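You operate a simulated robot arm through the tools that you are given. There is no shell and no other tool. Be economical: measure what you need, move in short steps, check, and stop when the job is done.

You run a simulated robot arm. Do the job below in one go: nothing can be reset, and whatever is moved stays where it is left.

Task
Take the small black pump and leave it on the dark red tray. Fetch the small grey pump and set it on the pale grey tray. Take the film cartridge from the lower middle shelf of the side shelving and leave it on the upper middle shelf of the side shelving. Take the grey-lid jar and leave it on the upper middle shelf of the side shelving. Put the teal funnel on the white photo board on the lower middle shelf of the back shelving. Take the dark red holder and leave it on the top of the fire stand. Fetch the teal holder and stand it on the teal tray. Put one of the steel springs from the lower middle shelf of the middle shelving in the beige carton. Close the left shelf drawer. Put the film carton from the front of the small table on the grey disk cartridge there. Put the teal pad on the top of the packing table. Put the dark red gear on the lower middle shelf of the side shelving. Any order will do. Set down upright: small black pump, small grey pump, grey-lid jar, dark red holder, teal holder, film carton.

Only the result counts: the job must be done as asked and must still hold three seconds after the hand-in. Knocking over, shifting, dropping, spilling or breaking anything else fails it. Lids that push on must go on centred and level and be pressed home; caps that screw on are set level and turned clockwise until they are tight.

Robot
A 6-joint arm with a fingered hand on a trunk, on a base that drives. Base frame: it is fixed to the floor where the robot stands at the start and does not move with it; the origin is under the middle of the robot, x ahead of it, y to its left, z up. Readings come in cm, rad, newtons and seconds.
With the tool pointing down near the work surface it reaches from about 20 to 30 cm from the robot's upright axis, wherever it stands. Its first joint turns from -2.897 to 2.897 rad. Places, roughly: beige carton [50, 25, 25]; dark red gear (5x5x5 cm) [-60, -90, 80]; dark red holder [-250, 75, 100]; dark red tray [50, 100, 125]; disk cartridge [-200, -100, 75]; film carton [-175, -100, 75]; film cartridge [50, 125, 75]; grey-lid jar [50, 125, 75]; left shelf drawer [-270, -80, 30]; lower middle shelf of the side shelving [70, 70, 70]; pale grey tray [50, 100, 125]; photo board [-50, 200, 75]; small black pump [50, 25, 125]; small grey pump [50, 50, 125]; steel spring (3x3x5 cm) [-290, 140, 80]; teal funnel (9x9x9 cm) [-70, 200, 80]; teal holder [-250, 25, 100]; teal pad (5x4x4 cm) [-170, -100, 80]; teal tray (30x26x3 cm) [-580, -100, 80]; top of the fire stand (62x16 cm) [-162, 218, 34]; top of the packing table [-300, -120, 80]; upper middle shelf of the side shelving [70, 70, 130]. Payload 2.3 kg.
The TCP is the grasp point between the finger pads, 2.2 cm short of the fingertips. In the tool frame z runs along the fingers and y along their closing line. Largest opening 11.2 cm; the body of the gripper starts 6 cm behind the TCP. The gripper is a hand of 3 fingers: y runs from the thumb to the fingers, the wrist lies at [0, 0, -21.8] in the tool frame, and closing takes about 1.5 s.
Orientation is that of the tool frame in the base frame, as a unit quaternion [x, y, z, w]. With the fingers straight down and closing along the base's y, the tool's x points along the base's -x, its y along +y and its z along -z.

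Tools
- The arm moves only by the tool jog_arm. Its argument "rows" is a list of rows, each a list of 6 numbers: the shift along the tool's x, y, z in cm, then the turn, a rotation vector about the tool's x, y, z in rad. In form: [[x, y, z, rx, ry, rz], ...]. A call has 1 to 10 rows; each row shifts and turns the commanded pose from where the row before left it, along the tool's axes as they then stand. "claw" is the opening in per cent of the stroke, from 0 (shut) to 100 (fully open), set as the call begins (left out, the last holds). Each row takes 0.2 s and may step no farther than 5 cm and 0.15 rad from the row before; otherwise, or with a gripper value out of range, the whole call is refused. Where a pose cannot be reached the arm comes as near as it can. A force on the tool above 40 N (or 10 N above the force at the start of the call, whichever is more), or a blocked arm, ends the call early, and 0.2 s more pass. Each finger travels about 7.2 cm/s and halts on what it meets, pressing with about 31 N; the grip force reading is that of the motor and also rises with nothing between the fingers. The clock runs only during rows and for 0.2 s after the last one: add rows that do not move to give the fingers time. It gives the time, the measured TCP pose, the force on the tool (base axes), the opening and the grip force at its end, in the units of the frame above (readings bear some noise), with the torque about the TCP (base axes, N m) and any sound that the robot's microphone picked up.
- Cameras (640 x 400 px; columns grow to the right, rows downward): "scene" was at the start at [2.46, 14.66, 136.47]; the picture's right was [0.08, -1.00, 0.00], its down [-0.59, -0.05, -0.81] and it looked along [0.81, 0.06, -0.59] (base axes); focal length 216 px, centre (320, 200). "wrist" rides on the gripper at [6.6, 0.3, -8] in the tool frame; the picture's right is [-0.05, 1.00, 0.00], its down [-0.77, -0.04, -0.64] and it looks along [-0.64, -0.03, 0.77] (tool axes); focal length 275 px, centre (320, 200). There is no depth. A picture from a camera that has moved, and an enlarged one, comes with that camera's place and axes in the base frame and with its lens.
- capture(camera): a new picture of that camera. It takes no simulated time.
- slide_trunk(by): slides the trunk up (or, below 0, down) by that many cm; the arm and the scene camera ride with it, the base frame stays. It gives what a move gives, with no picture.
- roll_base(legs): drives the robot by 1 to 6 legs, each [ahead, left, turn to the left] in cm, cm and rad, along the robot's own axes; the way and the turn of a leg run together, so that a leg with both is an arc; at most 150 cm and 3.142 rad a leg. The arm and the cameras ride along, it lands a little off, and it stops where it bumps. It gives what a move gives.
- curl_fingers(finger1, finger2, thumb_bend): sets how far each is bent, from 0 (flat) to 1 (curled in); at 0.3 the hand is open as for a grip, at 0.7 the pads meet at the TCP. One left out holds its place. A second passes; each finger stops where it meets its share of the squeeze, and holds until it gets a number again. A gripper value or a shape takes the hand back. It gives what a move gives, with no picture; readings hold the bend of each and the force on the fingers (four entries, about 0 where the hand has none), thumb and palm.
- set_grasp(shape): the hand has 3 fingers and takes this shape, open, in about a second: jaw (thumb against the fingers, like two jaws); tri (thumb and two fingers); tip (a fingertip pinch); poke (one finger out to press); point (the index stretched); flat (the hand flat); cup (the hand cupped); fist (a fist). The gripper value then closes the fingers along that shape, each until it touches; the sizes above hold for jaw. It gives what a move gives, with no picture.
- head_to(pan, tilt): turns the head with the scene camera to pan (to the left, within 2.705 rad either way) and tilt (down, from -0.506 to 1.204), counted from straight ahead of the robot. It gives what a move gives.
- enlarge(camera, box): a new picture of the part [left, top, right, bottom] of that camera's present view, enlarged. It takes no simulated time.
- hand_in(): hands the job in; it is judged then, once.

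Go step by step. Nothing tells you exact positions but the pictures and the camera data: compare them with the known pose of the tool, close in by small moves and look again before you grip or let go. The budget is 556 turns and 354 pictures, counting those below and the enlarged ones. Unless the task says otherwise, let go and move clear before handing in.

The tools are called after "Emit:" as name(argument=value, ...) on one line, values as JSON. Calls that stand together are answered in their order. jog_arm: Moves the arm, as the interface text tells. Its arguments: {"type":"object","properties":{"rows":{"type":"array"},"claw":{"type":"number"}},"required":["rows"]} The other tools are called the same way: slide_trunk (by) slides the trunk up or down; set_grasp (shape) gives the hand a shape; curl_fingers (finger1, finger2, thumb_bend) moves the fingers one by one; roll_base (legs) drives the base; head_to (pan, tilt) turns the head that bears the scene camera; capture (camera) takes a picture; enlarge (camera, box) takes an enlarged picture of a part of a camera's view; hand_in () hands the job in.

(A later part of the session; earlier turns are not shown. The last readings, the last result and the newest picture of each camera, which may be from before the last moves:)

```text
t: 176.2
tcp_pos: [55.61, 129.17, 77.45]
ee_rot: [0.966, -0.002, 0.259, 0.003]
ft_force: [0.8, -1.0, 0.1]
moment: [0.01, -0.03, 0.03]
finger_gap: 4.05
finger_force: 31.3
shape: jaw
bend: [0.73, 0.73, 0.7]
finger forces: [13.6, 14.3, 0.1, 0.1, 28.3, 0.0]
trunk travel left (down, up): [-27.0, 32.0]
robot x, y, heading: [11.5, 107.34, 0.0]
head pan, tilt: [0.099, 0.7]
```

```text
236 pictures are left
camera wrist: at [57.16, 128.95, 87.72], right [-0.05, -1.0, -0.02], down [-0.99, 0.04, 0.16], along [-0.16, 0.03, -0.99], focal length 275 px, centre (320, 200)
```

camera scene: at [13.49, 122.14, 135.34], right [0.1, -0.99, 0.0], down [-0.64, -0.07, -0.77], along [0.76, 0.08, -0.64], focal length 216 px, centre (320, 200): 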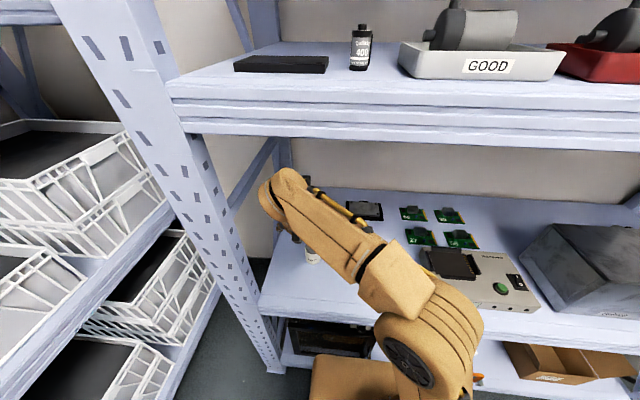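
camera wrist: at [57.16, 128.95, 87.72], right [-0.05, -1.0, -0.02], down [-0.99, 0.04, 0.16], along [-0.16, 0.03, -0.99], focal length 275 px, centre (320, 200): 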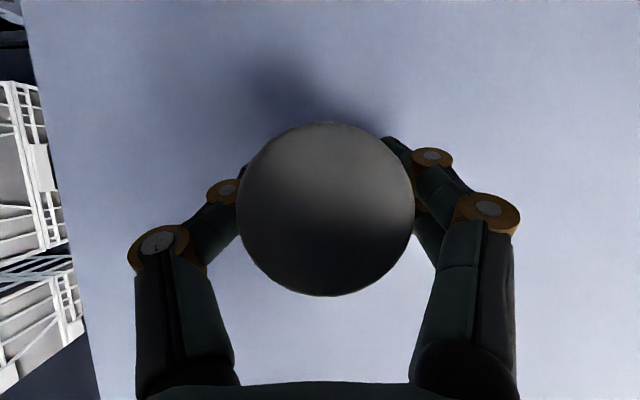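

Jar gripped. I lift with the trunk and look.

Emit:
slide_trunk(by=3)

Emit:
capture(camera="wrist")

Emit:
roll_base(legs=[[-32, 0, 0]])

Emit:
capture(camera="scene")

```text
t: 176.9
tcp_pos: [55.55, 129.09, 80.46]
ee_rot: [0.966, -0.003, 0.259, 0.003]
ft_force: [0.0, -0.8, -1.1]
moment: [0.02, -0.01, 0.02]
finger_gap: 4.06
finger_force: 31.4
shape: jaw
bend: [0.73, 0.73, 0.7]
finger forces: [13.3, 14.1, 0.0, 0.0, 28.3, 0.1]
trunk travel left (down, up): [-30.0, 29.0]
robot x, y, heading: [11.24, 107.22, 0.002]
head pan, tilt: [0.099, 0.7]
```

```text
235 pictures are left
camera wrist: at [57.17, 128.96, 90.71], right [-0.05, -1.0, -0.02], down [-0.99, 0.04, 0.16], along [-0.16, 0.03, -0.99], focal length 275 px, centre (320, 200)
```

wrist: 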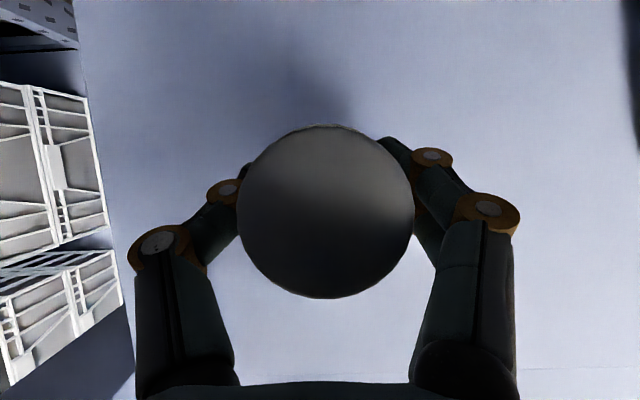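

```text
t: 179.0
tcp_pos: [23.59, 129.15, 80.49]
ee_rot: [0.966, -0.001, 0.259, 0.002]
ft_force: [0.1, 0.6, -2.1]
moment: [-0.01, -0.02, -0.01]
finger_gap: 4.05
finger_force: 30.8
shape: jaw
bend: [0.73, 0.73, 0.7]
finger forces: [13.4, 14.2, 0.0, 0.0, 28.2, 0.1]
trunk travel left (down, up): [-30.0, 29.0]
robot x, y, heading: [-20.33, 107.21, 0.01]
head pan, tilt: [0.099, 0.7]
```

```text
234 pictures are left
camera scene: at [-18.43, 122.06, 138.34], right [0.1, -0.99, 0.0], down [-0.64, -0.07, -0.77], along [0.76, 0.08, -0.64], focal length 216 px, centre (320, 200)
```

scene: 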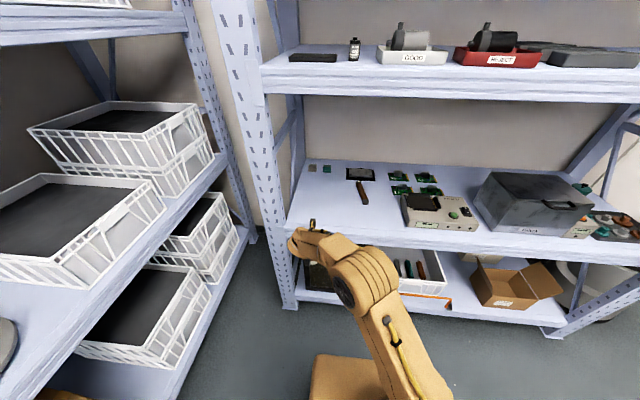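

Emit:
slide_trunk(by=28.5)

Emit:
jog_arm(rows=[[-3.46, 0, -2, 0, 0, 0], [-3.46, 0, -2, 0, 0, 0], [-1.73, 0, -1, 0, 0, 0], [1.93, 0, -3.34, 0, 0, 0], [1.93, 0, -3.34, 0, 0, 0], [1.93, 0, -3.34, 0, 0, 0], [1.93, 0, -3.34, 0, 0, 0], [1.93, 0, -3.34, 0, 0, 0], [1.93, 0, -3.34, 0, 0, 0], [1.93, 0, -3.34, 0, 0, 0]])

Emit:
capture(camera="wrist")

```text
t: 181.9
tcp_pos: [23.75, 129.14, 108.89]
ee_rot: [0.966, -0.001, 0.26, 0.003]
ft_force: [0.4, 1.4, -0.4]
moment: [-0.04, 0.02, 0.01]
finger_gap: 4.03
finger_force: 31.7
shape: jaw
bend: [0.73, 0.73, 0.7]
finger forces: [13.3, 14.2, 0.1, 0.0, 28.1, 0.1]
trunk travel left (down, up): [-58.5, 0.5]
robot x, y, heading: [-20.54, 107.74, 0.008]
head pan, tilt: [0.099, 0.7]
```

```text
t: 184.1
tcp_pos: [14.11, 129.7, 136.68]
ee_rot: [0.966, 0.0, 0.259, 0.003]
ft_force: [-0.5, 0.2, -2.8]
moment: [-0.03, 0.03, 0.0]
finger_gap: 4.02
finger_force: 31.4
shape: jaw
bend: [0.73, 0.73, 0.7]
finger forces: [12.9, 14.3, 0.1, 0.0, 28.3, 0.0]
out of reach, approached as far as the arm can: row 3
trunk travel left (down, up): [-58.5, 0.5]
robot x, y, heading: [-20.71, 107.28, 0.007]
head pan, tilt: [0.099, 0.7]
```

```text
233 pictures are left
camera wrist: at [15.67, 129.53, 146.88], right [-0.04, -1.0, -0.02], down [-0.99, 0.04, 0.17], along [-0.16, 0.02, -0.99], focal length 275 px, centre (320, 200)
```

wrist: 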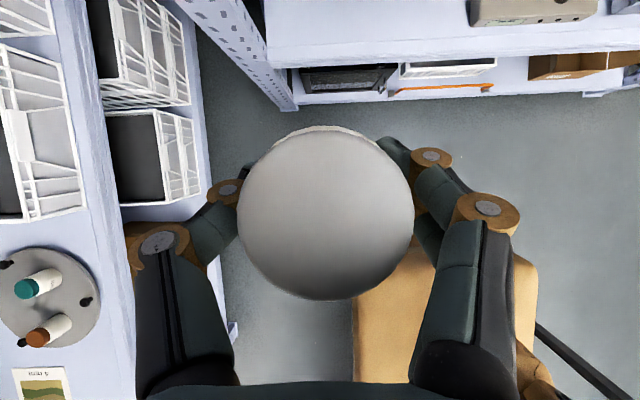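

Emit:
roll_base(legs=[[0, -85.5, -0.007], [18, 0, 0]])

Emit:
capture(camera="wrist")

Emit:
capture(camera="scene")

```text
t: 189.7
tcp_pos: [32.62, 45.88, 136.68]
ee_rot: [0.966, -0.003, 0.259, 0.003]
ft_force: [0.2, 0.1, -1.5]
moment: [0.02, 0.04, 0.01]
finger_gap: 4.02
finger_force: 31.3
shape: jaw
bend: [0.73, 0.73, 0.7]
finger forces: [13.1, 14.3, 0.0, 0.0, 28.3, 0.1]
trunk travel left (down, up): [-58.5, 0.5]
robot x, y, heading: [-2.08, 23.84, 0.0]
head pan, tilt: [0.099, 0.7]
```

```text
232 pictures are left
camera wrist: at [34.21, 45.66, 146.9], right [-0.05, -1.0, -0.02], down [-0.99, 0.04, 0.17], along [-0.16, 0.03, -0.99], focal length 275 px, centre (320, 200)
```

wrist: 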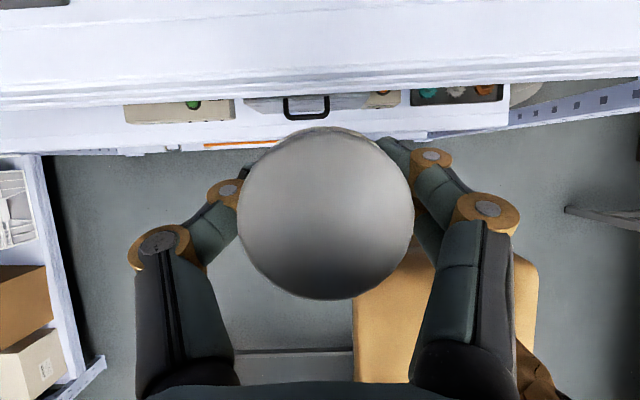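

```text
231 pictures are left
camera scene: at [0.18, 38.44, 166.84], right [0.1, -1.0, 0.0], down [-0.64, -0.06, -0.76], along [0.76, 0.08, -0.64], focal length 216 px, centre (320, 200)
```

scene: 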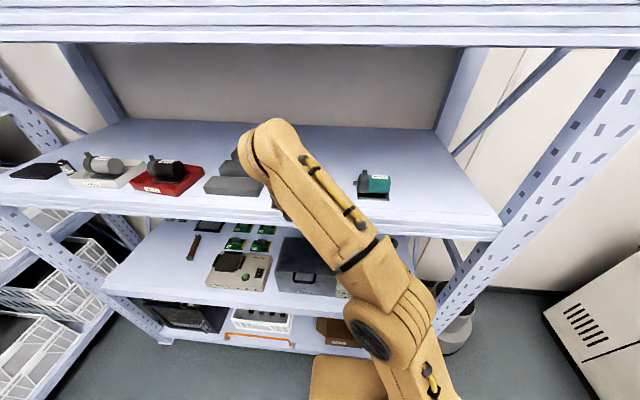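

Emit:
roll_base(legs=[[13.5, -1, 0]])

Emit:
jog_arm(rows=[[-0.75, 0, 1.3, 0, 0, 0], [0, 0, 0, 0, 0, 0]])

Emit:
capture(camera="wrist")

Emit:
capture(camera="scene")

```text
t: 191.0
tcp_pos: [45.9, 44.84, 136.68]
ee_rot: [0.966, -0.003, 0.259, 0.002]
ft_force: [-0.1, -0.8, -1.2]
moment: [-0.04, 0.01, 0.03]
finger_gap: 4.03
finger_force: 31.4
shape: jaw
bend: [0.73, 0.73, 0.7]
finger forces: [13.2, 14.4, 0.1, 0.0, 28.2, 0.1]
trunk travel left (down, up): [-58.5, 0.5]
robot x, y, heading: [10.97, 22.68, -0.002]
head pan, tilt: [0.099, 0.7]
```

```text
t: 191.6
tcp_pos: [45.89, 44.81, 135.14]
ee_rot: [0.966, -0.003, 0.259, 0.003]
ft_force: [0.1, 0.5, -1.6]
moment: [0.01, 0.02, 0.03]
finger_gap: 4.03
finger_force: 31.5
shape: jaw
bend: [0.73, 0.73, 0.7]
finger forces: [13.0, 14.3, 0.0, 0.0, 28.2, 0.0]
trunk travel left (down, up): [-58.5, 0.5]
robot x, y, heading: [11.04, 22.46, -0.003]
head pan, tilt: [0.099, 0.7]
```

```text
230 pictures are left
camera wrist: at [47.53, 44.65, 145.45], right [-0.05, -1.0, -0.02], down [-0.99, 0.04, 0.17], along [-0.16, 0.03, -0.99], focal length 275 px, centre (320, 200)
```

wrist: 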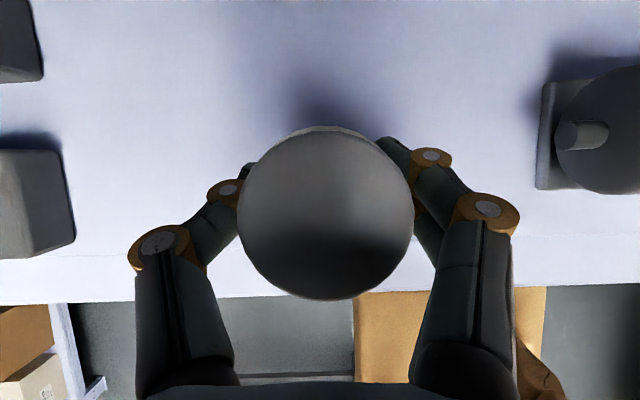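

```text
229 pictures are left
camera scene: at [13.54, 37.43, 166.84], right [0.1, -1.0, 0.0], down [-0.64, -0.06, -0.76], along [0.76, 0.08, -0.64], focal length 216 px, centre (320, 200)
```

scene: 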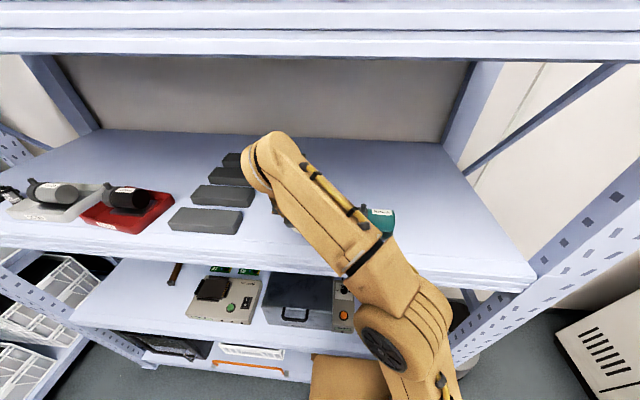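

Clear space here. I lower in small steps until contact.

Emit:
jog_arm(rows=[[-0.25, 0, 0.43, 0, 0, 0], [0, 0, 0, 0, 0, 0]])

Emit:
jog_arm(rows=[[-0.2, 0, 0.35, 0, 0, 0], [0, 0, 0, 0, 0, 0]])

Emit:
jog_arm(rows=[[-0.15, 0, 0.26, 0, 0, 0], [0, 0, 0, 0, 0, 0]])

```text
t: 192.2
tcp_pos: [45.96, 44.91, 134.64]
ee_rot: [0.966, -0.003, 0.259, 0.002]
ft_force: [-0.2, -0.1, -1.5]
moment: [-0.01, 0.0, -0.01]
finger_gap: 4.02
finger_force: 31.2
shape: jaw
bend: [0.73, 0.73, 0.7]
finger forces: [13.0, 14.3, 0.0, 0.1, 28.2, 0.1]
trunk travel left (down, up): [-58.5, 0.5]
robot x, y, heading: [11.25, 22.6, 0.001]
head pan, tilt: [0.099, 0.7]
```

```text
t: 192.8
tcp_pos: [45.83, 44.83, 134.28]
ee_rot: [0.966, -0.002, 0.259, 0.003]
ft_force: [-0.2, -0.1, -1.9]
moment: [-0.01, -0.01, -0.01]
finger_gap: 4.0
finger_force: 30.8
shape: jaw
bend: [0.73, 0.73, 0.7]
finger forces: [13.0, 14.4, 0.0, 0.1, 28.1, 0.1]
trunk travel left (down, up): [-58.5, 0.5]
robot x, y, heading: [11.01, 22.41, -0.002]
head pan, tilt: [0.099, 0.7]
```

```text
t: 193.4
tcp_pos: [45.92, 44.64, 133.98]
ee_rot: [0.966, -0.004, 0.259, 0.003]
ft_force: [0.9, 0.1, -1.2]
moment: [0.01, 0.01, 0.01]
finger_gap: 4.02
finger_force: 31.1
shape: jaw
bend: [0.73, 0.73, 0.7]
finger forces: [13.1, 14.4, 0.0, 0.1, 28.2, 0.0]
trunk travel left (down, up): [-58.5, 0.5]
robot x, y, heading: [11.23, 22.94, 0.004]
head pan, tilt: [0.099, 0.7]
```

Emit:
jog_arm(rows=[[-0.15, 0, 0.26, 0, 0, 0], [0, 0, 0, 0, 0, 0]])

Emit:
jog_arm(rows=[[-0.15, 0, 0.26, 0, 0, 0], [0, 0, 0, 0, 0, 0]])

```text
t: 194.0
tcp_pos: [45.94, 44.75, 133.7]
ee_rot: [0.966, -0.004, 0.259, 0.003]
ft_force: [-0.4, 0.2, -1.5]
moment: [-0.01, -0.04, -0.02]
finger_gap: 4.05
finger_force: 31.2
shape: jaw
bend: [0.73, 0.73, 0.7]
finger forces: [13.1, 14.4, 0.1, 0.1, 28.2, 0.0]
trunk travel left (down, up): [-58.5, 0.5]
robot x, y, heading: [11.2, 22.49, 0.002]
head pan, tilt: [0.099, 0.7]
```

```text
t: 194.6
tcp_pos: [45.94, 44.83, 133.42]
ee_rot: [0.966, -0.004, 0.259, 0.003]
ft_force: [1.5, 0.5, 2.4]
moment: [0.02, 0.02, 0.0]
finger_gap: 4.04
finger_force: 30.3
shape: jaw
bend: [0.73, 0.74, 0.7]
finger forces: [13.8, 15.0, 0.0, 0.1, 29.3, 0.1]
trunk travel left (down, up): [-58.5, 0.5]
robot x, y, heading: [11.15, 22.42, -0.002]
head pan, tilt: [0.099, 0.7]
```

Contact. I release, rise a bit and pull straight back.

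Emit:
jog_arm(rows=[[0, 0, 0, 0, 0, 0], [0, 0, 0, 0, 0, 0], [0, 0, 0, 0, 0, 0], [0, 0, 0, 0, 0, 0], [0, 0, 0, 0, 0, 0], [0, 0, 0, 0, 0, 0]], claw=85)

Emit:
jog_arm(rows=[[0.5, 0, -0.87, 0, 0, 0], [0.5, 0, -0.87, 0, 0, 0], [-2.6, 0, -1.5, 0, 0, 0], [-2.6, 0, -1.5, 0, 0, 0], [-2.6, 0, -1.5, 0, 0, 0], [0, 0, 0, 0, 0, 0]])

Emit:
roll_base(legs=[[-25, 0, 0]])

Emit:
capture(camera="scene")

```text
t: 196.0
tcp_pos: [45.85, 44.81, 133.49]
ee_rot: [0.966, -0.003, 0.259, 0.002]
ft_force: [0.3, 0.5, -0.4]
moment: [0.01, -0.02, -0.01]
finger_gap: 9.5
finger_force: 0.0
shape: jaw
bend: [0.54, 0.54, 0.5]
finger forces: [0.1, 0.0, 0.0, 0.0, 0.0, 0.0]
trunk travel left (down, up): [-58.5, 0.5]
robot x, y, heading: [11.07, 22.88, 0.002]
head pan, tilt: [0.099, 0.7]
```

```text
t: 197.4
tcp_pos: [37.02, 45.0, 135.4]
ee_rot: [0.966, -0.003, 0.259, 0.003]
ft_force: [0.7, 0.5, 0.1]
moment: [-0.01, -0.01, 0.0]
finger_gap: 9.51
finger_force: 0.0
shape: jaw
bend: [0.54, 0.54, 0.5]
finger forces: [0.0, 0.1, 0.0, 0.0, 0.0, 0.0]
trunk travel left (down, up): [-58.5, 0.5]
robot x, y, heading: [11.0, 22.82, 0.004]
head pan, tilt: [0.099, 0.7]
```

```text
t: 199.2
tcp_pos: [11.95, 45.04, 135.36]
ee_rot: [0.966, -0.003, 0.26, 0.003]
ft_force: [0.1, -0.6, 0.2]
moment: [0.0, 0.0, 0.0]
finger_gap: 9.5
finger_force: 0.0
shape: jaw
bend: [0.54, 0.54, 0.5]
finger forces: [0.1, 0.1, 0.0, 0.0, 0.0, 0.0]
trunk travel left (down, up): [-58.5, 0.5]
robot x, y, heading: [-13.86, 22.48, 0.001]
head pan, tilt: [0.099, 0.7]
```

```text
228 pictures are left
camera scene: at [-11.58, 37.4, 166.84], right [0.1, -0.99, 0.0], down [-0.64, -0.06, -0.77], along [0.76, 0.08, -0.64], focal length 216 px, centre (320, 200)
```

scene: 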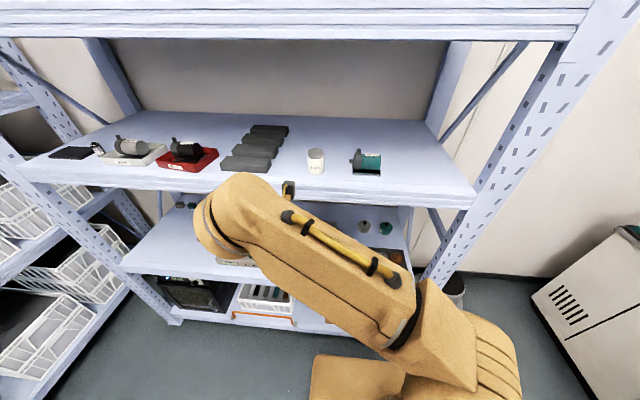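

Jar placed upright. Next is the dark red gear on the bench at (-60, -90), so I drive over facing -y.

Emit:
roll_base(legs=[[-20, -20, 0], [0, 0, -1.571]])

Emit:
slide_trunk(by=-31.5)

Emit:
head_to(pan=-0.3, tilt=0.6)

Emit:
capture(camera="scene")

```text
t: 205.0
tcp_pos: [-11.45, -22.81, 135.4]
ee_rot: [-0.681, 0.685, -0.182, -0.185]
ft_force: [-1.2, -0.1, -0.9]
moment: [0.01, 0.0, 0.02]
finger_gap: 9.47
finger_force: 0.0
shape: jaw
bend: [0.54, 0.54, 0.5]
finger forces: [0.0, 0.0, 0.0, 0.0, 0.0, 0.0]
trunk travel left (down, up): [-58.5, 0.5]
robot x, y, heading: [-33.79, 2.74, -1.575]
head pan, tilt: [0.099, 0.7]
```

```text
t: 208.1
tcp_pos: [-11.35, -22.81, 103.92]
ee_rot: [-0.681, 0.685, -0.181, -0.185]
ft_force: [0.2, 0.1, -0.6]
moment: [-0.01, -0.01, 0.01]
finger_gap: 9.49
finger_force: 0.1
shape: jaw
bend: [0.54, 0.54, 0.5]
finger forces: [0.0, 0.1, 0.0, 0.1, 0.1, 0.1]
trunk travel left (down, up): [-27.0, 32.0]
robot x, y, heading: [-33.57, 2.79, -1.569]
head pan, tilt: [0.099, 0.7]
```

```text
t: 209.0
tcp_pos: [-11.41, -22.79, 103.78]
ee_rot: [-0.681, 0.686, -0.181, -0.185]
ft_force: [0.0, 0.3, -0.7]
moment: [0.01, 0.01, 0.01]
finger_gap: 9.49
finger_force: 0.0
shape: jaw
bend: [0.54, 0.54, 0.5]
finger forces: [0.1, 0.0, 0.0, 0.1, 0.0, 0.1]
trunk travel left (down, up): [-27.0, 32.0]
robot x, y, heading: [-33.55, 3.22, -1.573]
head pan, tilt: [-0.3, 0.6]
```

```text
227 pictures are left
camera scene: at [-22.67, 0.33, 136.21], right [-0.96, 0.29, 0.0], down [0.17, 0.54, -0.82], along [-0.24, -0.79, -0.57], focal length 216 px, centre (320, 200)
```

scene: 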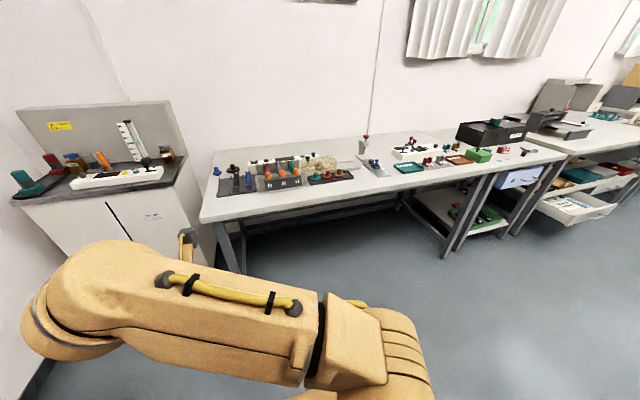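

Emit:
enlarge(camera="scene", box=[200, 130, 400, 220])

Emit:
enlarge(camera="scene", box=[350, 110, 550, 230])

```text
3.20 times, centred on (300, 175) of scene
camera zoom: at [-22.67, 0.33, 136.21], right [-0.96, 0.29, 0.0], down [0.17, 0.54, -0.82], along [-0.24, -0.79, -0.57], focal length 690 px, centre (384, 280)
```

zoom: 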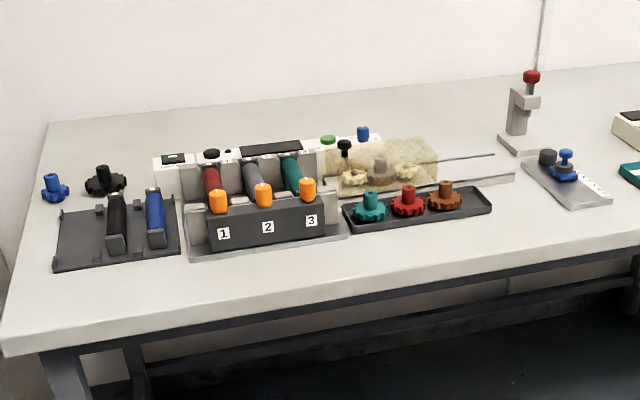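

```text
3.20 times, centred on (450, 170) of scene
camera zoom: at [-22.67, 0.33, 136.21], right [-0.96, 0.29, 0.0], down [0.17, 0.54, -0.82], along [-0.24, -0.79, -0.57], focal length 690 px, centre (-96, 296)
```

zoom: 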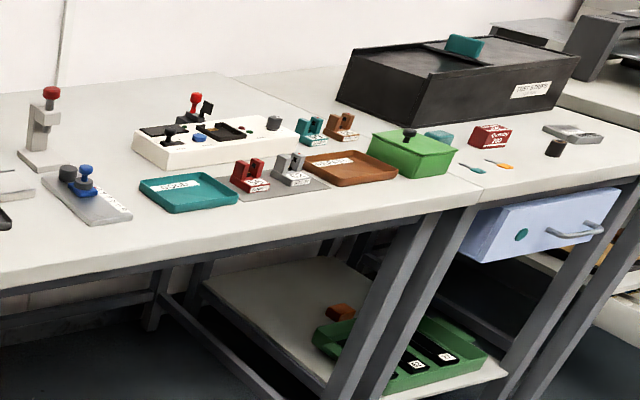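

The dark red gear sits between a teal and a brown one in a small tray near (-58, -97). I drive closer.

Emit:
roll_base(legs=[[0, -45, 0], [55, 0, 0]])

Emit:
capture(camera="wrist")

Emit:
head_to(pan=0.1, tilt=0.75)

Emit:
capture(camera="scene")

```text
t: 214.4
tcp_pos: [-55.36, -77.29, 103.88]
ee_rot: [0.684, -0.682, 0.183, 0.184]
ft_force: [0.7, -0.5, -1.2]
moment: [0.02, 0.0, 0.02]
finger_gap: 9.51
finger_force: 0.0
shape: jaw
bend: [0.54, 0.54, 0.5]
finger forces: [0.0, 0.0, 0.0, 0.1, 0.0, 0.1]
trunk travel left (down, up): [-27.0, 32.0]
robot x, y, heading: [-77.8, -51.44, -1.567]
head pan, tilt: [-0.3, 0.6]
```

```text
224 pictures are left
camera wrist: at [-55.77, -78.89, 114.16], right [-1.0, 0.04, -0.02], down [0.04, 0.99, 0.16], along [0.03, 0.16, -0.99], focal length 275 px, centre (320, 200)
```

wrist: 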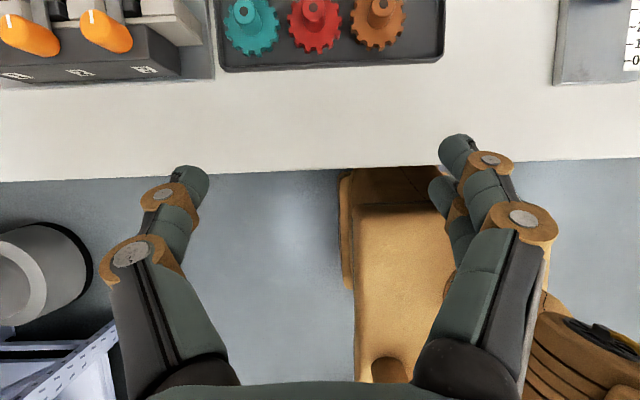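

```text
t: 215.3
tcp_pos: [-55.38, -77.35, 103.97]
ee_rot: [0.684, -0.682, 0.183, 0.184]
ft_force: [-0.2, 0.6, -0.2]
moment: [0.0, -0.01, 0.06]
finger_gap: 9.52
finger_force: 0.0
shape: jaw
bend: [0.54, 0.54, 0.5]
finger forces: [0.0, 0.0, 0.1, 0.0, 0.0, 0.0]
trunk travel left (down, up): [-27.0, 32.0]
robot x, y, heading: [-78.11, -51.87, -1.561]
head pan, tilt: [0.099, 0.75]
```

```text
223 pictures are left
camera scene: at [-63.42, -54.03, 134.92], right [-0.99, -0.11, 0.0], down [-0.07, 0.68, -0.73], along [0.08, -0.73, -0.68], focal length 216 px, centre (320, 200)
```

scene: 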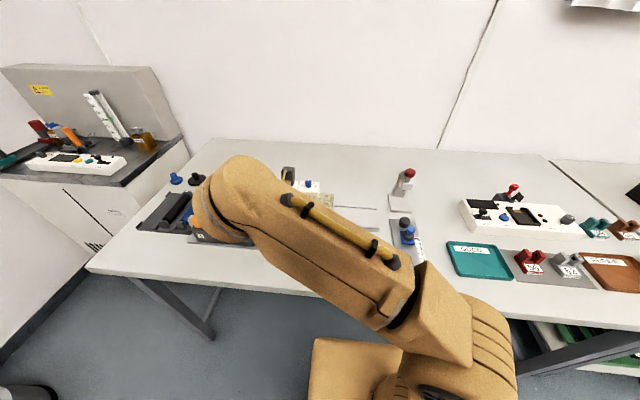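

Emit:
roll_base(legs=[[3.5, 0, 0]])

Emit:
set_grasp(shape="tip")

Emit:
jog_arm(rows=[[1.06, 0, 3.84, 0, 0, 0], [1.06, 0, 3.84, 0, 0, 0], [1.06, 0, 3.84, 0, 0, 0], [1.06, 0, 3.84, 0, 0, 0], [1.06, 0, 3.84, 0, 0, 0], [0, 0, 0, 0, 0, 0]], claw=55)

Emit:
capture(camera="wrist")

```text
t: 216.2
tcp_pos: [-55.31, -80.88, 103.84]
ee_rot: [0.684, -0.682, 0.182, 0.184]
ft_force: [0.4, 0.1, 0.1]
moment: [0.02, -0.03, 0.02]
finger_gap: 9.5
finger_force: 0.1
shape: jaw
bend: [0.54, 0.54, 0.5]
finger forces: [0.1, 0.1, 0.0, 0.0, 0.1, 0.0]
trunk travel left (down, up): [-27.0, 32.0]
robot x, y, heading: [-78.0, -55.07, -1.56]
head pan, tilt: [0.099, 0.75]
```

```text
t: 217.1
tcp_pos: [-55.42, -80.71, 103.86]
ee_rot: [0.685, -0.682, 0.182, 0.183]
ft_force: [-0.6, -0.4, 0.3]
moment: [-0.01, 0.03, -0.01]
finger_gap: 11.19
finger_force: 0.0
shape: tip
bend: [0.3, 0.3, 0.3]
finger forces: [0.0, 0.0, 0.0, 0.0, 0.0, 0.0]
trunk travel left (down, up): [-27.0, 32.0]
robot x, y, heading: [-78.13, -55.53, -1.565]
head pan, tilt: [0.099, 0.75]
```

```text
t: 218.5
tcp_pos: [-55.21, -95.17, 90.11]
ee_rot: [0.684, -0.682, 0.181, 0.184]
ft_force: [-0.2, -0.8, 0.2]
moment: [0.01, 0.0, 0.0]
finger_gap: 6.19
finger_force: 0.0
shape: tip
bend: [0.72, 0.72, 0.7]
finger forces: [0.0, 0.0, 0.0, 0.0, 0.0, 0.0]
trunk travel left (down, up): [-27.0, 32.0]
robot x, y, heading: [-78.42, -55.44, -1.559]
head pan, tilt: [0.099, 0.75]
```

```text
222 pictures are left
camera wrist: at [-55.68, -96.72, 100.36], right [-1.0, 0.04, -0.02], down [0.04, 0.99, 0.16], along [0.03, 0.16, -0.99], focal length 275 px, centre (320, 200)
```

wrist: 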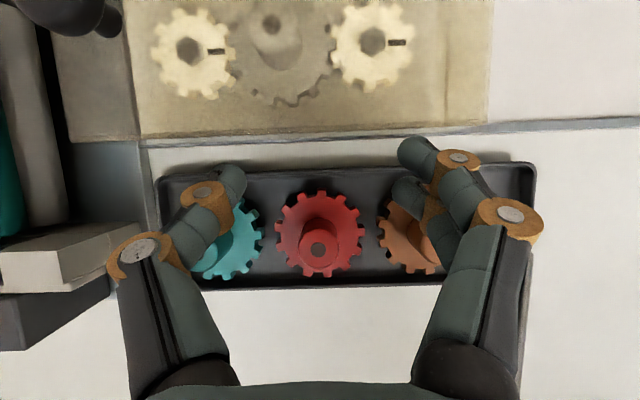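

The gear's hub is at about (-54.9, -90.1). I move back over it, then down.

Emit:
jog_arm(rows=[[-3.55, -0.15, 0.25, 0, 0, 0], [-3.55, -0.15, 0.25, 0, 0, 0], [0, 0, 0, 0, 0, 0]])

Emit:
capture(camera="wrist")

```text
t: 219.3
tcp_pos: [-55.06, -89.04, 85.95]
ee_rot: [0.684, -0.682, 0.182, 0.184]
ft_force: [-0.2, 0.3, -0.1]
moment: [-0.01, -0.02, -0.02]
finger_gap: 6.19
finger_force: 0.0
shape: tip
bend: [0.72, 0.72, 0.7]
finger forces: [0.1, 0.0, 0.1, 0.0, 0.0, 0.1]
trunk travel left (down, up): [-27.0, 32.0]
robot x, y, heading: [-78.23, -54.71, -1.561]
head pan, tilt: [0.099, 0.75]
```

```text
221 pictures are left
camera wrist: at [-55.52, -90.52, 96.19], right [-1.0, 0.04, -0.02], down [0.04, 0.99, 0.16], along [0.03, 0.16, -0.99], focal length 275 px, centre (320, 200)
```

wrist: 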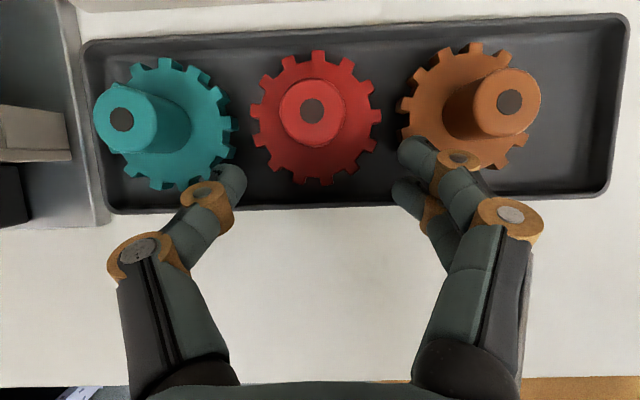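

The bench and gear are higher than I assumed, with the hub top at about z=87. I raise the hand and re-centre.

Emit:
jog_arm(rows=[[2.0, 0, -3.46, 0, 0, 0], [1.73, 0.1, 1.0, 0, 0, 0], [0, 0, 0, 0, 0, 0]])

Emit:
capture(camera="wrist")

```text
t: 220.1
tcp_pos: [-55.13, -90.88, 89.97]
ee_rot: [0.683, -0.683, 0.182, 0.184]
ft_force: [0.3, -0.3, -0.7]
moment: [-0.03, -0.02, 0.03]
finger_gap: 6.22
finger_force: 0.1
shape: tip
bend: [0.72, 0.72, 0.7]
finger forces: [0.0, 0.1, 0.1, 0.0, 0.1, 0.0]
trunk travel left (down, up): [-27.0, 32.0]
robot x, y, heading: [-78.07, -55.23, -1.561]
head pan, tilt: [0.099, 0.75]
```

```text
220 pictures are left
camera wrist: at [-55.54, -92.59, 100.15], right [-1.0, 0.04, -0.02], down [0.04, 0.99, 0.16], along [0.03, 0.16, -0.99], focal length 275 px, centre (320, 200)
```

wrist: 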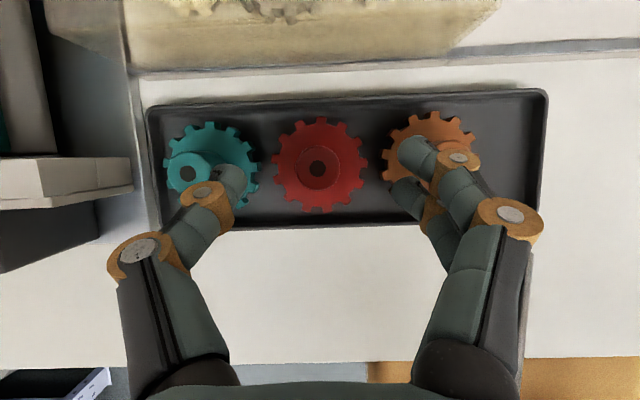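

Emit:
jog_arm(rows=[[-0.94, 0, 2.23, 0, 0, 0], [0, 0, 0, 0, 0, 0]])

Emit:
jog_arm(rows=[[0, 0, 0, 0, 0, 0], [0, 0, 0, 0, 0, 0], [0, 0, 0, 0, 0, 0]], claw=32)

Emit:
capture(camera="wrist")

```text
t: 220.7
tcp_pos: [-55.13, -91.35, 87.49]
ee_rot: [0.684, -0.682, 0.182, 0.183]
ft_force: [-0.7, -0.4, -0.2]
moment: [0.01, 0.03, -0.04]
finger_gap: 6.22
finger_force: 0.1
shape: tip
bend: [0.72, 0.72, 0.7]
finger forces: [0.1, 0.0, 0.0, 0.0, 0.0, 0.0]
trunk travel left (down, up): [-27.0, 32.0]
robot x, y, heading: [-78.06, -55.3, -1.558]
head pan, tilt: [0.099, 0.75]
```

```text
t: 221.5
tcp_pos: [-55.14, -91.25, 87.63]
ee_rot: [0.684, -0.682, 0.182, 0.184]
ft_force: [-0.6, 0.2, -0.1]
moment: [0.02, 0.02, 0.0]
finger_gap: 3.64
finger_force: 0.1
shape: tip
bend: [0.73, 0.73, 0.7]
finger forces: [0.0, 0.0, 0.0, 0.0, 0.0, 0.0]
trunk travel left (down, up): [-27.0, 32.0]
robot x, y, heading: [-78.55, -55.21, -1.561]
head pan, tilt: [0.099, 0.75]
```

```text
219 pictures are left
camera wrist: at [-55.59, -92.89, 97.75], right [-1.0, 0.04, -0.02], down [0.04, 0.99, 0.16], along [0.03, 0.16, -0.99], focal length 275 px, centre (320, 200)
```

wrist: 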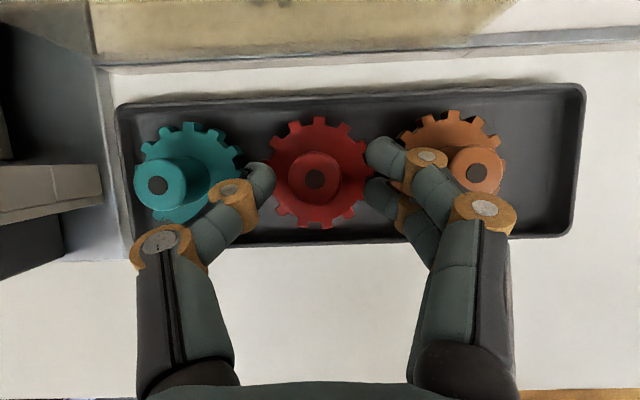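

Emit:
jog_arm(rows=[[0, 0, 0, 0, 0, 0], [0, 0, 0, 0, 0, 0], [0, 0, 0, 0, 0, 0], [0, 0, 0, 0, 0, 0]], claw=0)

Emit:
capture(camera="wrist")

```text
t: 222.5
tcp_pos: [-55.21, -91.32, 87.4]
ee_rot: [0.684, -0.682, 0.183, 0.184]
ft_force: [0.0, 0.7, -0.6]
moment: [-0.01, 0.03, -0.01]
finger_gap: 1.35
finger_force: 30.6
shape: tip
bend: [0.72, 0.72, 0.7]
finger forces: [12.9, 15.0, 0.0, 0.0, 27.4, 0.0]
trunk travel left (down, up): [-27.0, 32.0]
robot x, y, heading: [-77.76, -55.39, -1.564]
head pan, tilt: [0.099, 0.75]
```

```text
218 pictures are left
camera wrist: at [-55.59, -92.89, 97.75], right [-1.0, 0.04, -0.02], down [0.04, 0.99, 0.16], along [0.03, 0.16, -0.99], focal length 275 px, centre (320, 200)
```

wrist: 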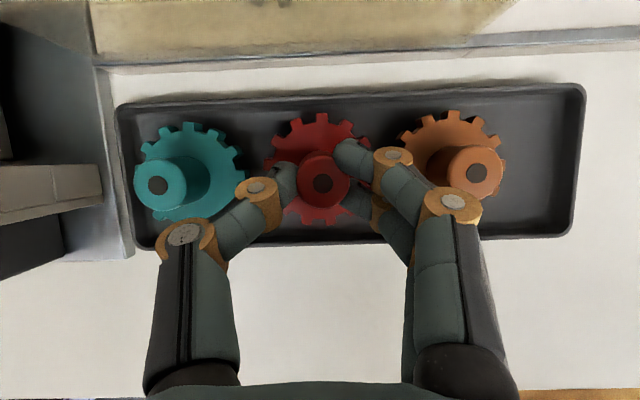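

Solid, balanced grip on the hub. I lift.

Emit:
jog_arm(rows=[[0.5, 0, -0.87, 0, 0, 0], [1, 0, -1.73, 0, 0, 0], [1.5, 0, -2.6, 0, 0, 0], [1.5, 0, -2.6, 0, 0, 0], [0, 0, 0, 0, 0, 0]])

Emit:
capture(camera="wrist")

```text
t: 223.7
tcp_pos: [-55.14, -91.41, 96.61]
ee_rot: [0.683, -0.683, 0.182, 0.185]
ft_force: [0.2, 0.1, -0.9]
moment: [0.01, 0.01, -0.04]
finger_gap: 1.33
finger_force: 30.9
shape: tip
bend: [0.72, 0.72, 0.7]
finger forces: [13.2, 15.4, 0.1, 0.0, 27.5, 0.0]
trunk travel left (down, up): [-27.0, 32.0]
robot x, y, heading: [-78.02, -55.28, -1.563]
head pan, tilt: [0.099, 0.75]
```

```text
217 pictures are left
camera wrist: at [-55.6, -92.95, 106.95], right [-1.0, 0.04, -0.02], down [0.04, 0.99, 0.16], along [0.03, 0.16, -0.99], focal length 275 px, centre (320, 200)
```

wrist: 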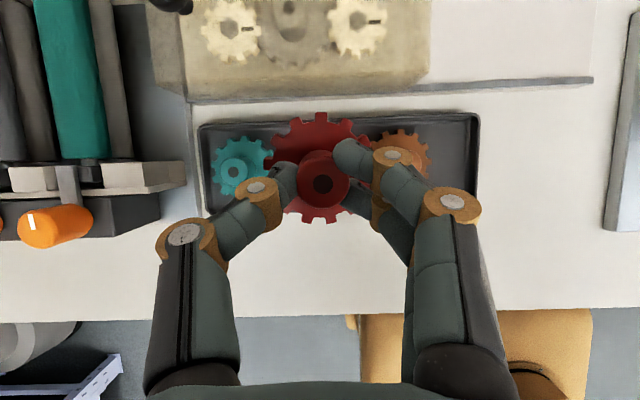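

The gear is held. I drive to the side shelving's lower middle shelf, to the free spot where the jar and cartridge stood.

Emit:
roll_base(legs=[[-42, 0, 0], [0, 53, 0], [0, 0, 1.565], [0, 116, 0]])

Emit:
capture(camera="wrist")

Emit:
capture(camera="scene")

```text
t: 238.2
tcp_pos: [16.08, 123.22, 96.62]
ee_rot: [0.966, -0.024, 0.259, 0.008]
ft_force: [0.5, 0.0, -0.3]
moment: [0.01, -0.02, -0.01]
finger_gap: 1.33
finger_force: 31.0
shape: tip
bend: [0.72, 0.72, 0.7]
finger forces: [13.7, 15.4, 0.0, 0.0, 27.5, 0.0]
trunk travel left (down, up): [-27.0, 32.0]
robot x, y, heading: [-21.23, 102.29, -0.047]
head pan, tilt: [0.099, 0.75]
```

```text
216 pictures are left
camera wrist: at [17.69, 122.96, 106.92], right [-0.09, -1.0, -0.02], down [-0.98, 0.09, 0.16], along [-0.16, 0.03, -0.99], focal length 275 px, centre (320, 200)
```

wrist: 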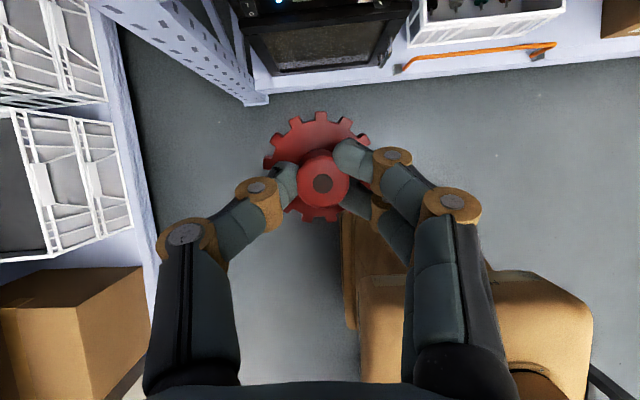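

```text
215 pictures are left
camera scene: at [-18.45, 116.97, 134.92], right [0.06, -1.0, 0.0], down [-0.68, -0.04, -0.73], along [0.73, 0.04, -0.68], focal length 216 px, centre (320, 200)
```

scene: 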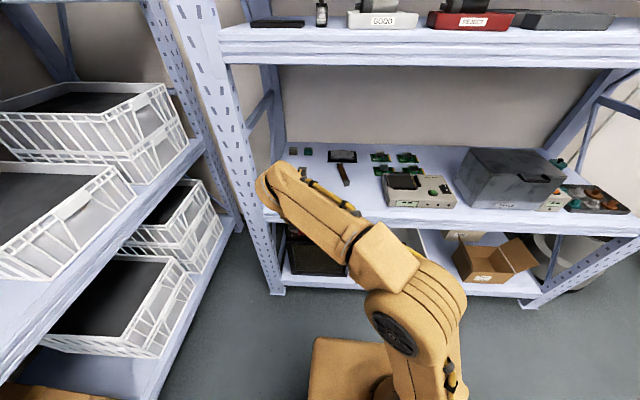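

Emit:
roll_base(legs=[[0, 0, 0.047], [31.5, 0, 0]])

Emit:
jog_arm(rows=[[-1.75, 0, 3.03, 0, 0, 0], [-1.75, 0, 3.03, 0, 0, 0], [-1.75, 0, 3.03, 0, 0, 0], [-1.75, 0, 3.03, 0, 0, 0], [0, 0, 0, 0, 0, 0]])

Emit:
capture(camera="wrist")

```text
t: 240.7
tcp_pos: [46.05, 125.13, 96.69]
ee_rot: [0.966, 0.0, 0.259, 0.002]
ft_force: [0.0, 0.5, -0.2]
moment: [0.02, 0.0, 0.02]
finger_gap: 1.32
finger_force: 30.8
shape: tip
bend: [0.72, 0.72, 0.7]
finger forces: [13.7, 15.4, 0.0, 0.0, 27.4, 0.0]
trunk travel left (down, up): [-27.0, 32.0]
robot x, y, heading: [9.6, 102.07, 0.009]
head pan, tilt: [0.099, 0.75]
```

```text
t: 241.9
tcp_pos: [45.99, 125.32, 82.63]
ee_rot: [0.966, 0.0, 0.258, 0.002]
ft_force: [0.2, -0.7, -0.7]
moment: [-0.01, 0.02, 0.0]
finger_gap: 1.28
finger_force: 31.2
shape: tip
bend: [0.72, 0.72, 0.7]
finger forces: [15.6, 16.6, 0.1, 0.1, 27.1, 0.0]
trunk travel left (down, up): [-27.0, 32.0]
robot x, y, heading: [10.05, 102.37, 0.009]
head pan, tilt: [0.099, 0.75]
```

```text
214 pictures are left
camera wrist: at [47.6, 125.03, 92.87], right [-0.04, -1.0, -0.02], down [-0.99, 0.04, 0.16], along [-0.16, 0.03, -0.99], focal length 275 px, centre (320, 200)
```

wrist: 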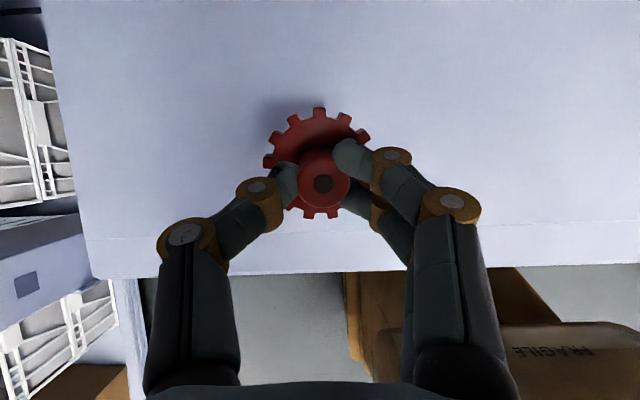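

Emit:
jog_arm(rows=[[-0.75, 0, 1.3, 0, 0, 0], [-0.75, 0, 1.3, 0, 0, 0], [0, 0, 0, 0, 0, 0]])

Emit:
jog_arm(rows=[[-0.25, 0, 0.43, 0, 0, 0], [0, 0, 0, 0, 0, 0]])

Emit:
jog_arm(rows=[[-0.25, 0, 0.43, 0, 0, 0], [0, 0, 0, 0, 0, 0]])

```text
t: 242.7
tcp_pos: [46.09, 125.14, 79.61]
ee_rot: [0.966, 0.001, 0.259, 0.002]
ft_force: [0.1, -0.4, -0.5]
moment: [-0.01, 0.0, 0.01]
finger_gap: 1.28
finger_force: 31.2
shape: tip
bend: [0.72, 0.72, 0.7]
finger forces: [15.9, 16.7, 0.0, 0.0, 27.2, 0.1]
trunk travel left (down, up): [-27.0, 32.0]
robot x, y, heading: [9.83, 102.74, 0.013]
head pan, tilt: [0.099, 0.75]
```

```text
t: 243.3
tcp_pos: [46.06, 125.13, 79.17]
ee_rot: [0.966, 0.001, 0.258, 0.001]
ft_force: [0.3, 0.2, 0.2]
moment: [-0.02, 0.02, -0.01]
finger_gap: 1.26
finger_force: 31.4
shape: tip
bend: [0.72, 0.72, 0.7]
finger forces: [16.0, 16.8, 0.1, 0.0, 27.4, 0.1]
trunk travel left (down, up): [-27.0, 32.0]
robot x, y, heading: [9.64, 102.2, 0.001]
head pan, tilt: [0.099, 0.75]
```

```text
t: 243.9
tcp_pos: [45.95, 125.1, 78.8]
ee_rot: [0.965, 0.0, 0.262, 0.001]
ft_force: [1.5, 1.6, 36.2]
moment: [0.0, -0.25, 0.0]
finger_gap: 1.45
finger_force: 31.5
shape: tip
bend: [0.73, 0.73, 0.71]
finger forces: [22.5, 18.0, 0.1, 0.1, 37.4, 0.0]
trunk travel left (down, up): [-27.0, 32.0]
robot x, y, heading: [9.8, 102.36, 0.004]
head pan, tilt: [0.099, 0.75]
```

Contact with the shelf. I ease up slightly, release and lift away.

Emit:
jog_arm(rows=[[0.15, 0, -0.26, 0, 0, 0], [0, 0, 0, 0, 0, 0], [0, 0, 0, 0, 0, 0]])

Emit:
jog_arm(rows=[[0, 0, 0, 0, 0, 0], [0, 0, 0, 0, 0, 0], [0, 0, 0, 0, 0, 0], [0, 0, 0, 0, 0, 0], [2, 0, -3.46, 0, 0, 0], [2, 0, -3.46, 0, 0, 0], [0, 0, 0, 0, 0, 0]], claw=50)

Emit:
capture(camera="wrist")

```text
t: 244.7
tcp_pos: [46.02, 125.1, 78.95]
ee_rot: [0.966, -0.001, 0.26, 0.002]
ft_force: [0.7, 0.6, 14.4]
moment: [0.02, -0.12, -0.03]
finger_gap: 1.42
finger_force: 30.5
shape: tip
bend: [0.73, 0.73, 0.71]
finger forces: [20.6, 19.0, 0.0, 0.0, 34.0, 0.0]
trunk travel left (down, up): [-27.0, 32.0]
robot x, y, heading: [10.09, 102.35, 0.009]
head pan, tilt: [0.099, 0.75]
```

```text
t: 246.3
tcp_pos: [45.98, 125.18, 86.8]
ee_rot: [0.966, 0.0, 0.259, 0.001]
ft_force: [-0.2, 0.2, 0.7]
moment: [-0.01, 0.0, 0.02]
finger_gap: 5.55
finger_force: 0.1
shape: tip
bend: [0.73, 0.73, 0.7]
finger forces: [0.0, 0.0, 0.0, 0.0, 0.0, 0.0]
trunk travel left (down, up): [-27.0, 32.0]
robot x, y, heading: [10.29, 102.54, 0.007]
head pan, tilt: [0.099, 0.75]
```

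```text
213 pictures are left
camera wrist: at [47.6, 125.07, 97.11], right [-0.04, -1.0, -0.02], down [-0.99, 0.04, 0.16], along [-0.16, 0.03, -0.99], focal length 275 px, centre (320, 200)
```

wrist: 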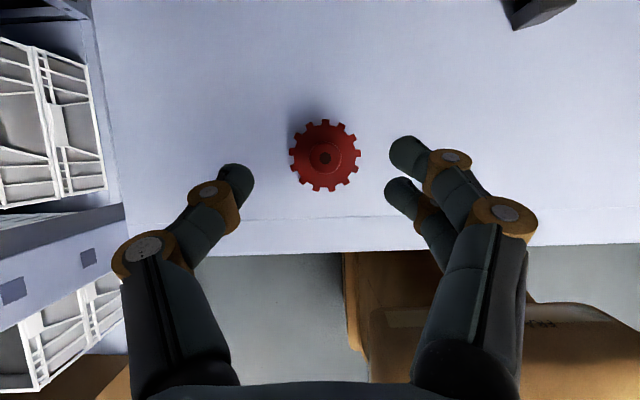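

Gear placed. Next the teal funnel on the back shelving: I back out and turn to face +y.

Emit:
roll_base(legs=[[-36, 0, -0.007], [0, 0, 1.571]])

Emit:
head_to(pan=0.2, tilt=0.6)

Emit:
capture(camera="scene")

Emit:
capture(camera="wrist")

```text
t: 252.4
tcp_pos: [-49.28, 137.89, 86.8]
ee_rot: [0.676, 0.69, 0.182, -0.185]
ft_force: [0.1, 0.0, -0.2]
moment: [-0.03, -0.02, -0.01]
finger_gap: 5.57
finger_force: 0.1
shape: tip
bend: [0.73, 0.73, 0.7]
finger forces: [0.1, 0.0, 0.1, 0.1, 0.0, 0.0]
trunk travel left (down, up): [-27.0, 32.0]
robot x, y, heading: [-25.93, 102.14, 1.599]
head pan, tilt: [0.099, 0.75]
```

```text
t: 253.1
tcp_pos: [-49.28, 137.86, 86.82]
ee_rot: [0.676, 0.69, 0.182, -0.184]
ft_force: [-0.6, 0.0, 0.7]
moment: [0.01, -0.01, 0.02]
finger_gap: 5.58
finger_force: 0.2
shape: tip
bend: [0.73, 0.73, 0.7]
finger forces: [0.1, 0.0, 0.0, 0.0, 0.0, 0.0]
trunk travel left (down, up): [-27.0, 32.0]
robot x, y, heading: [-25.6, 102.1, 1.598]
head pan, tilt: [0.201, 0.6]
```

```text
212 pictures are left
camera scene: at [-41.89, 104.35, 136.2], right [0.97, 0.22, 0.0], down [0.13, -0.55, -0.82], along [-0.19, 0.8, -0.57], focal length 216 px, centre (320, 200)
```

scene: 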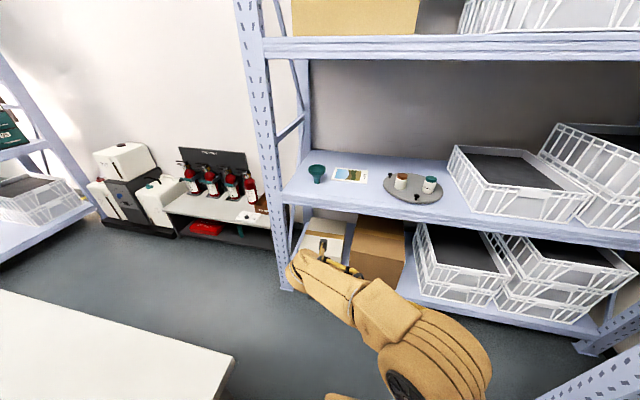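

```text
211 pictures are left
camera wrist: at [-49.14, 139.69, 97.08], right [1.0, -0.02, -0.02], down [-0.02, -0.99, 0.16], along [-0.02, -0.16, -0.99], focal length 275 px, centre (320, 200)
```

wrist: 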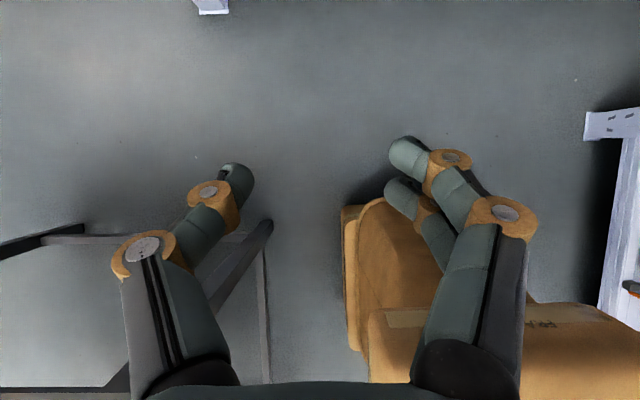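

Emit:
enlarge(camera="scene", box=[270, 140, 450, 250])

```text
3.56 times, centred on (360, 195) of scene
camera zoom: at [-41.89, 104.35, 136.2], right [0.97, 0.22, 0.0], down [0.13, -0.55, -0.82], along [-0.19, 0.8, -0.57], focal length 767 px, centre (178, 218)
```

zoom: 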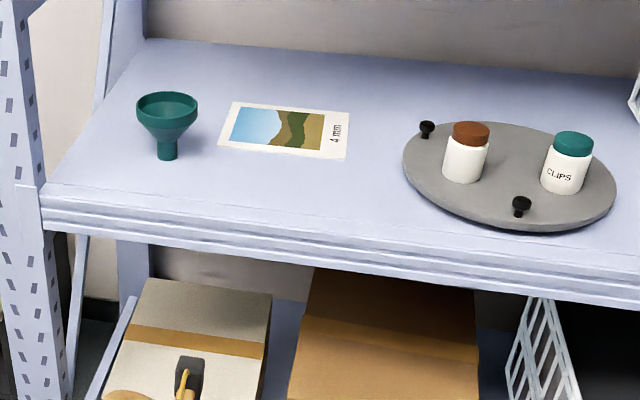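

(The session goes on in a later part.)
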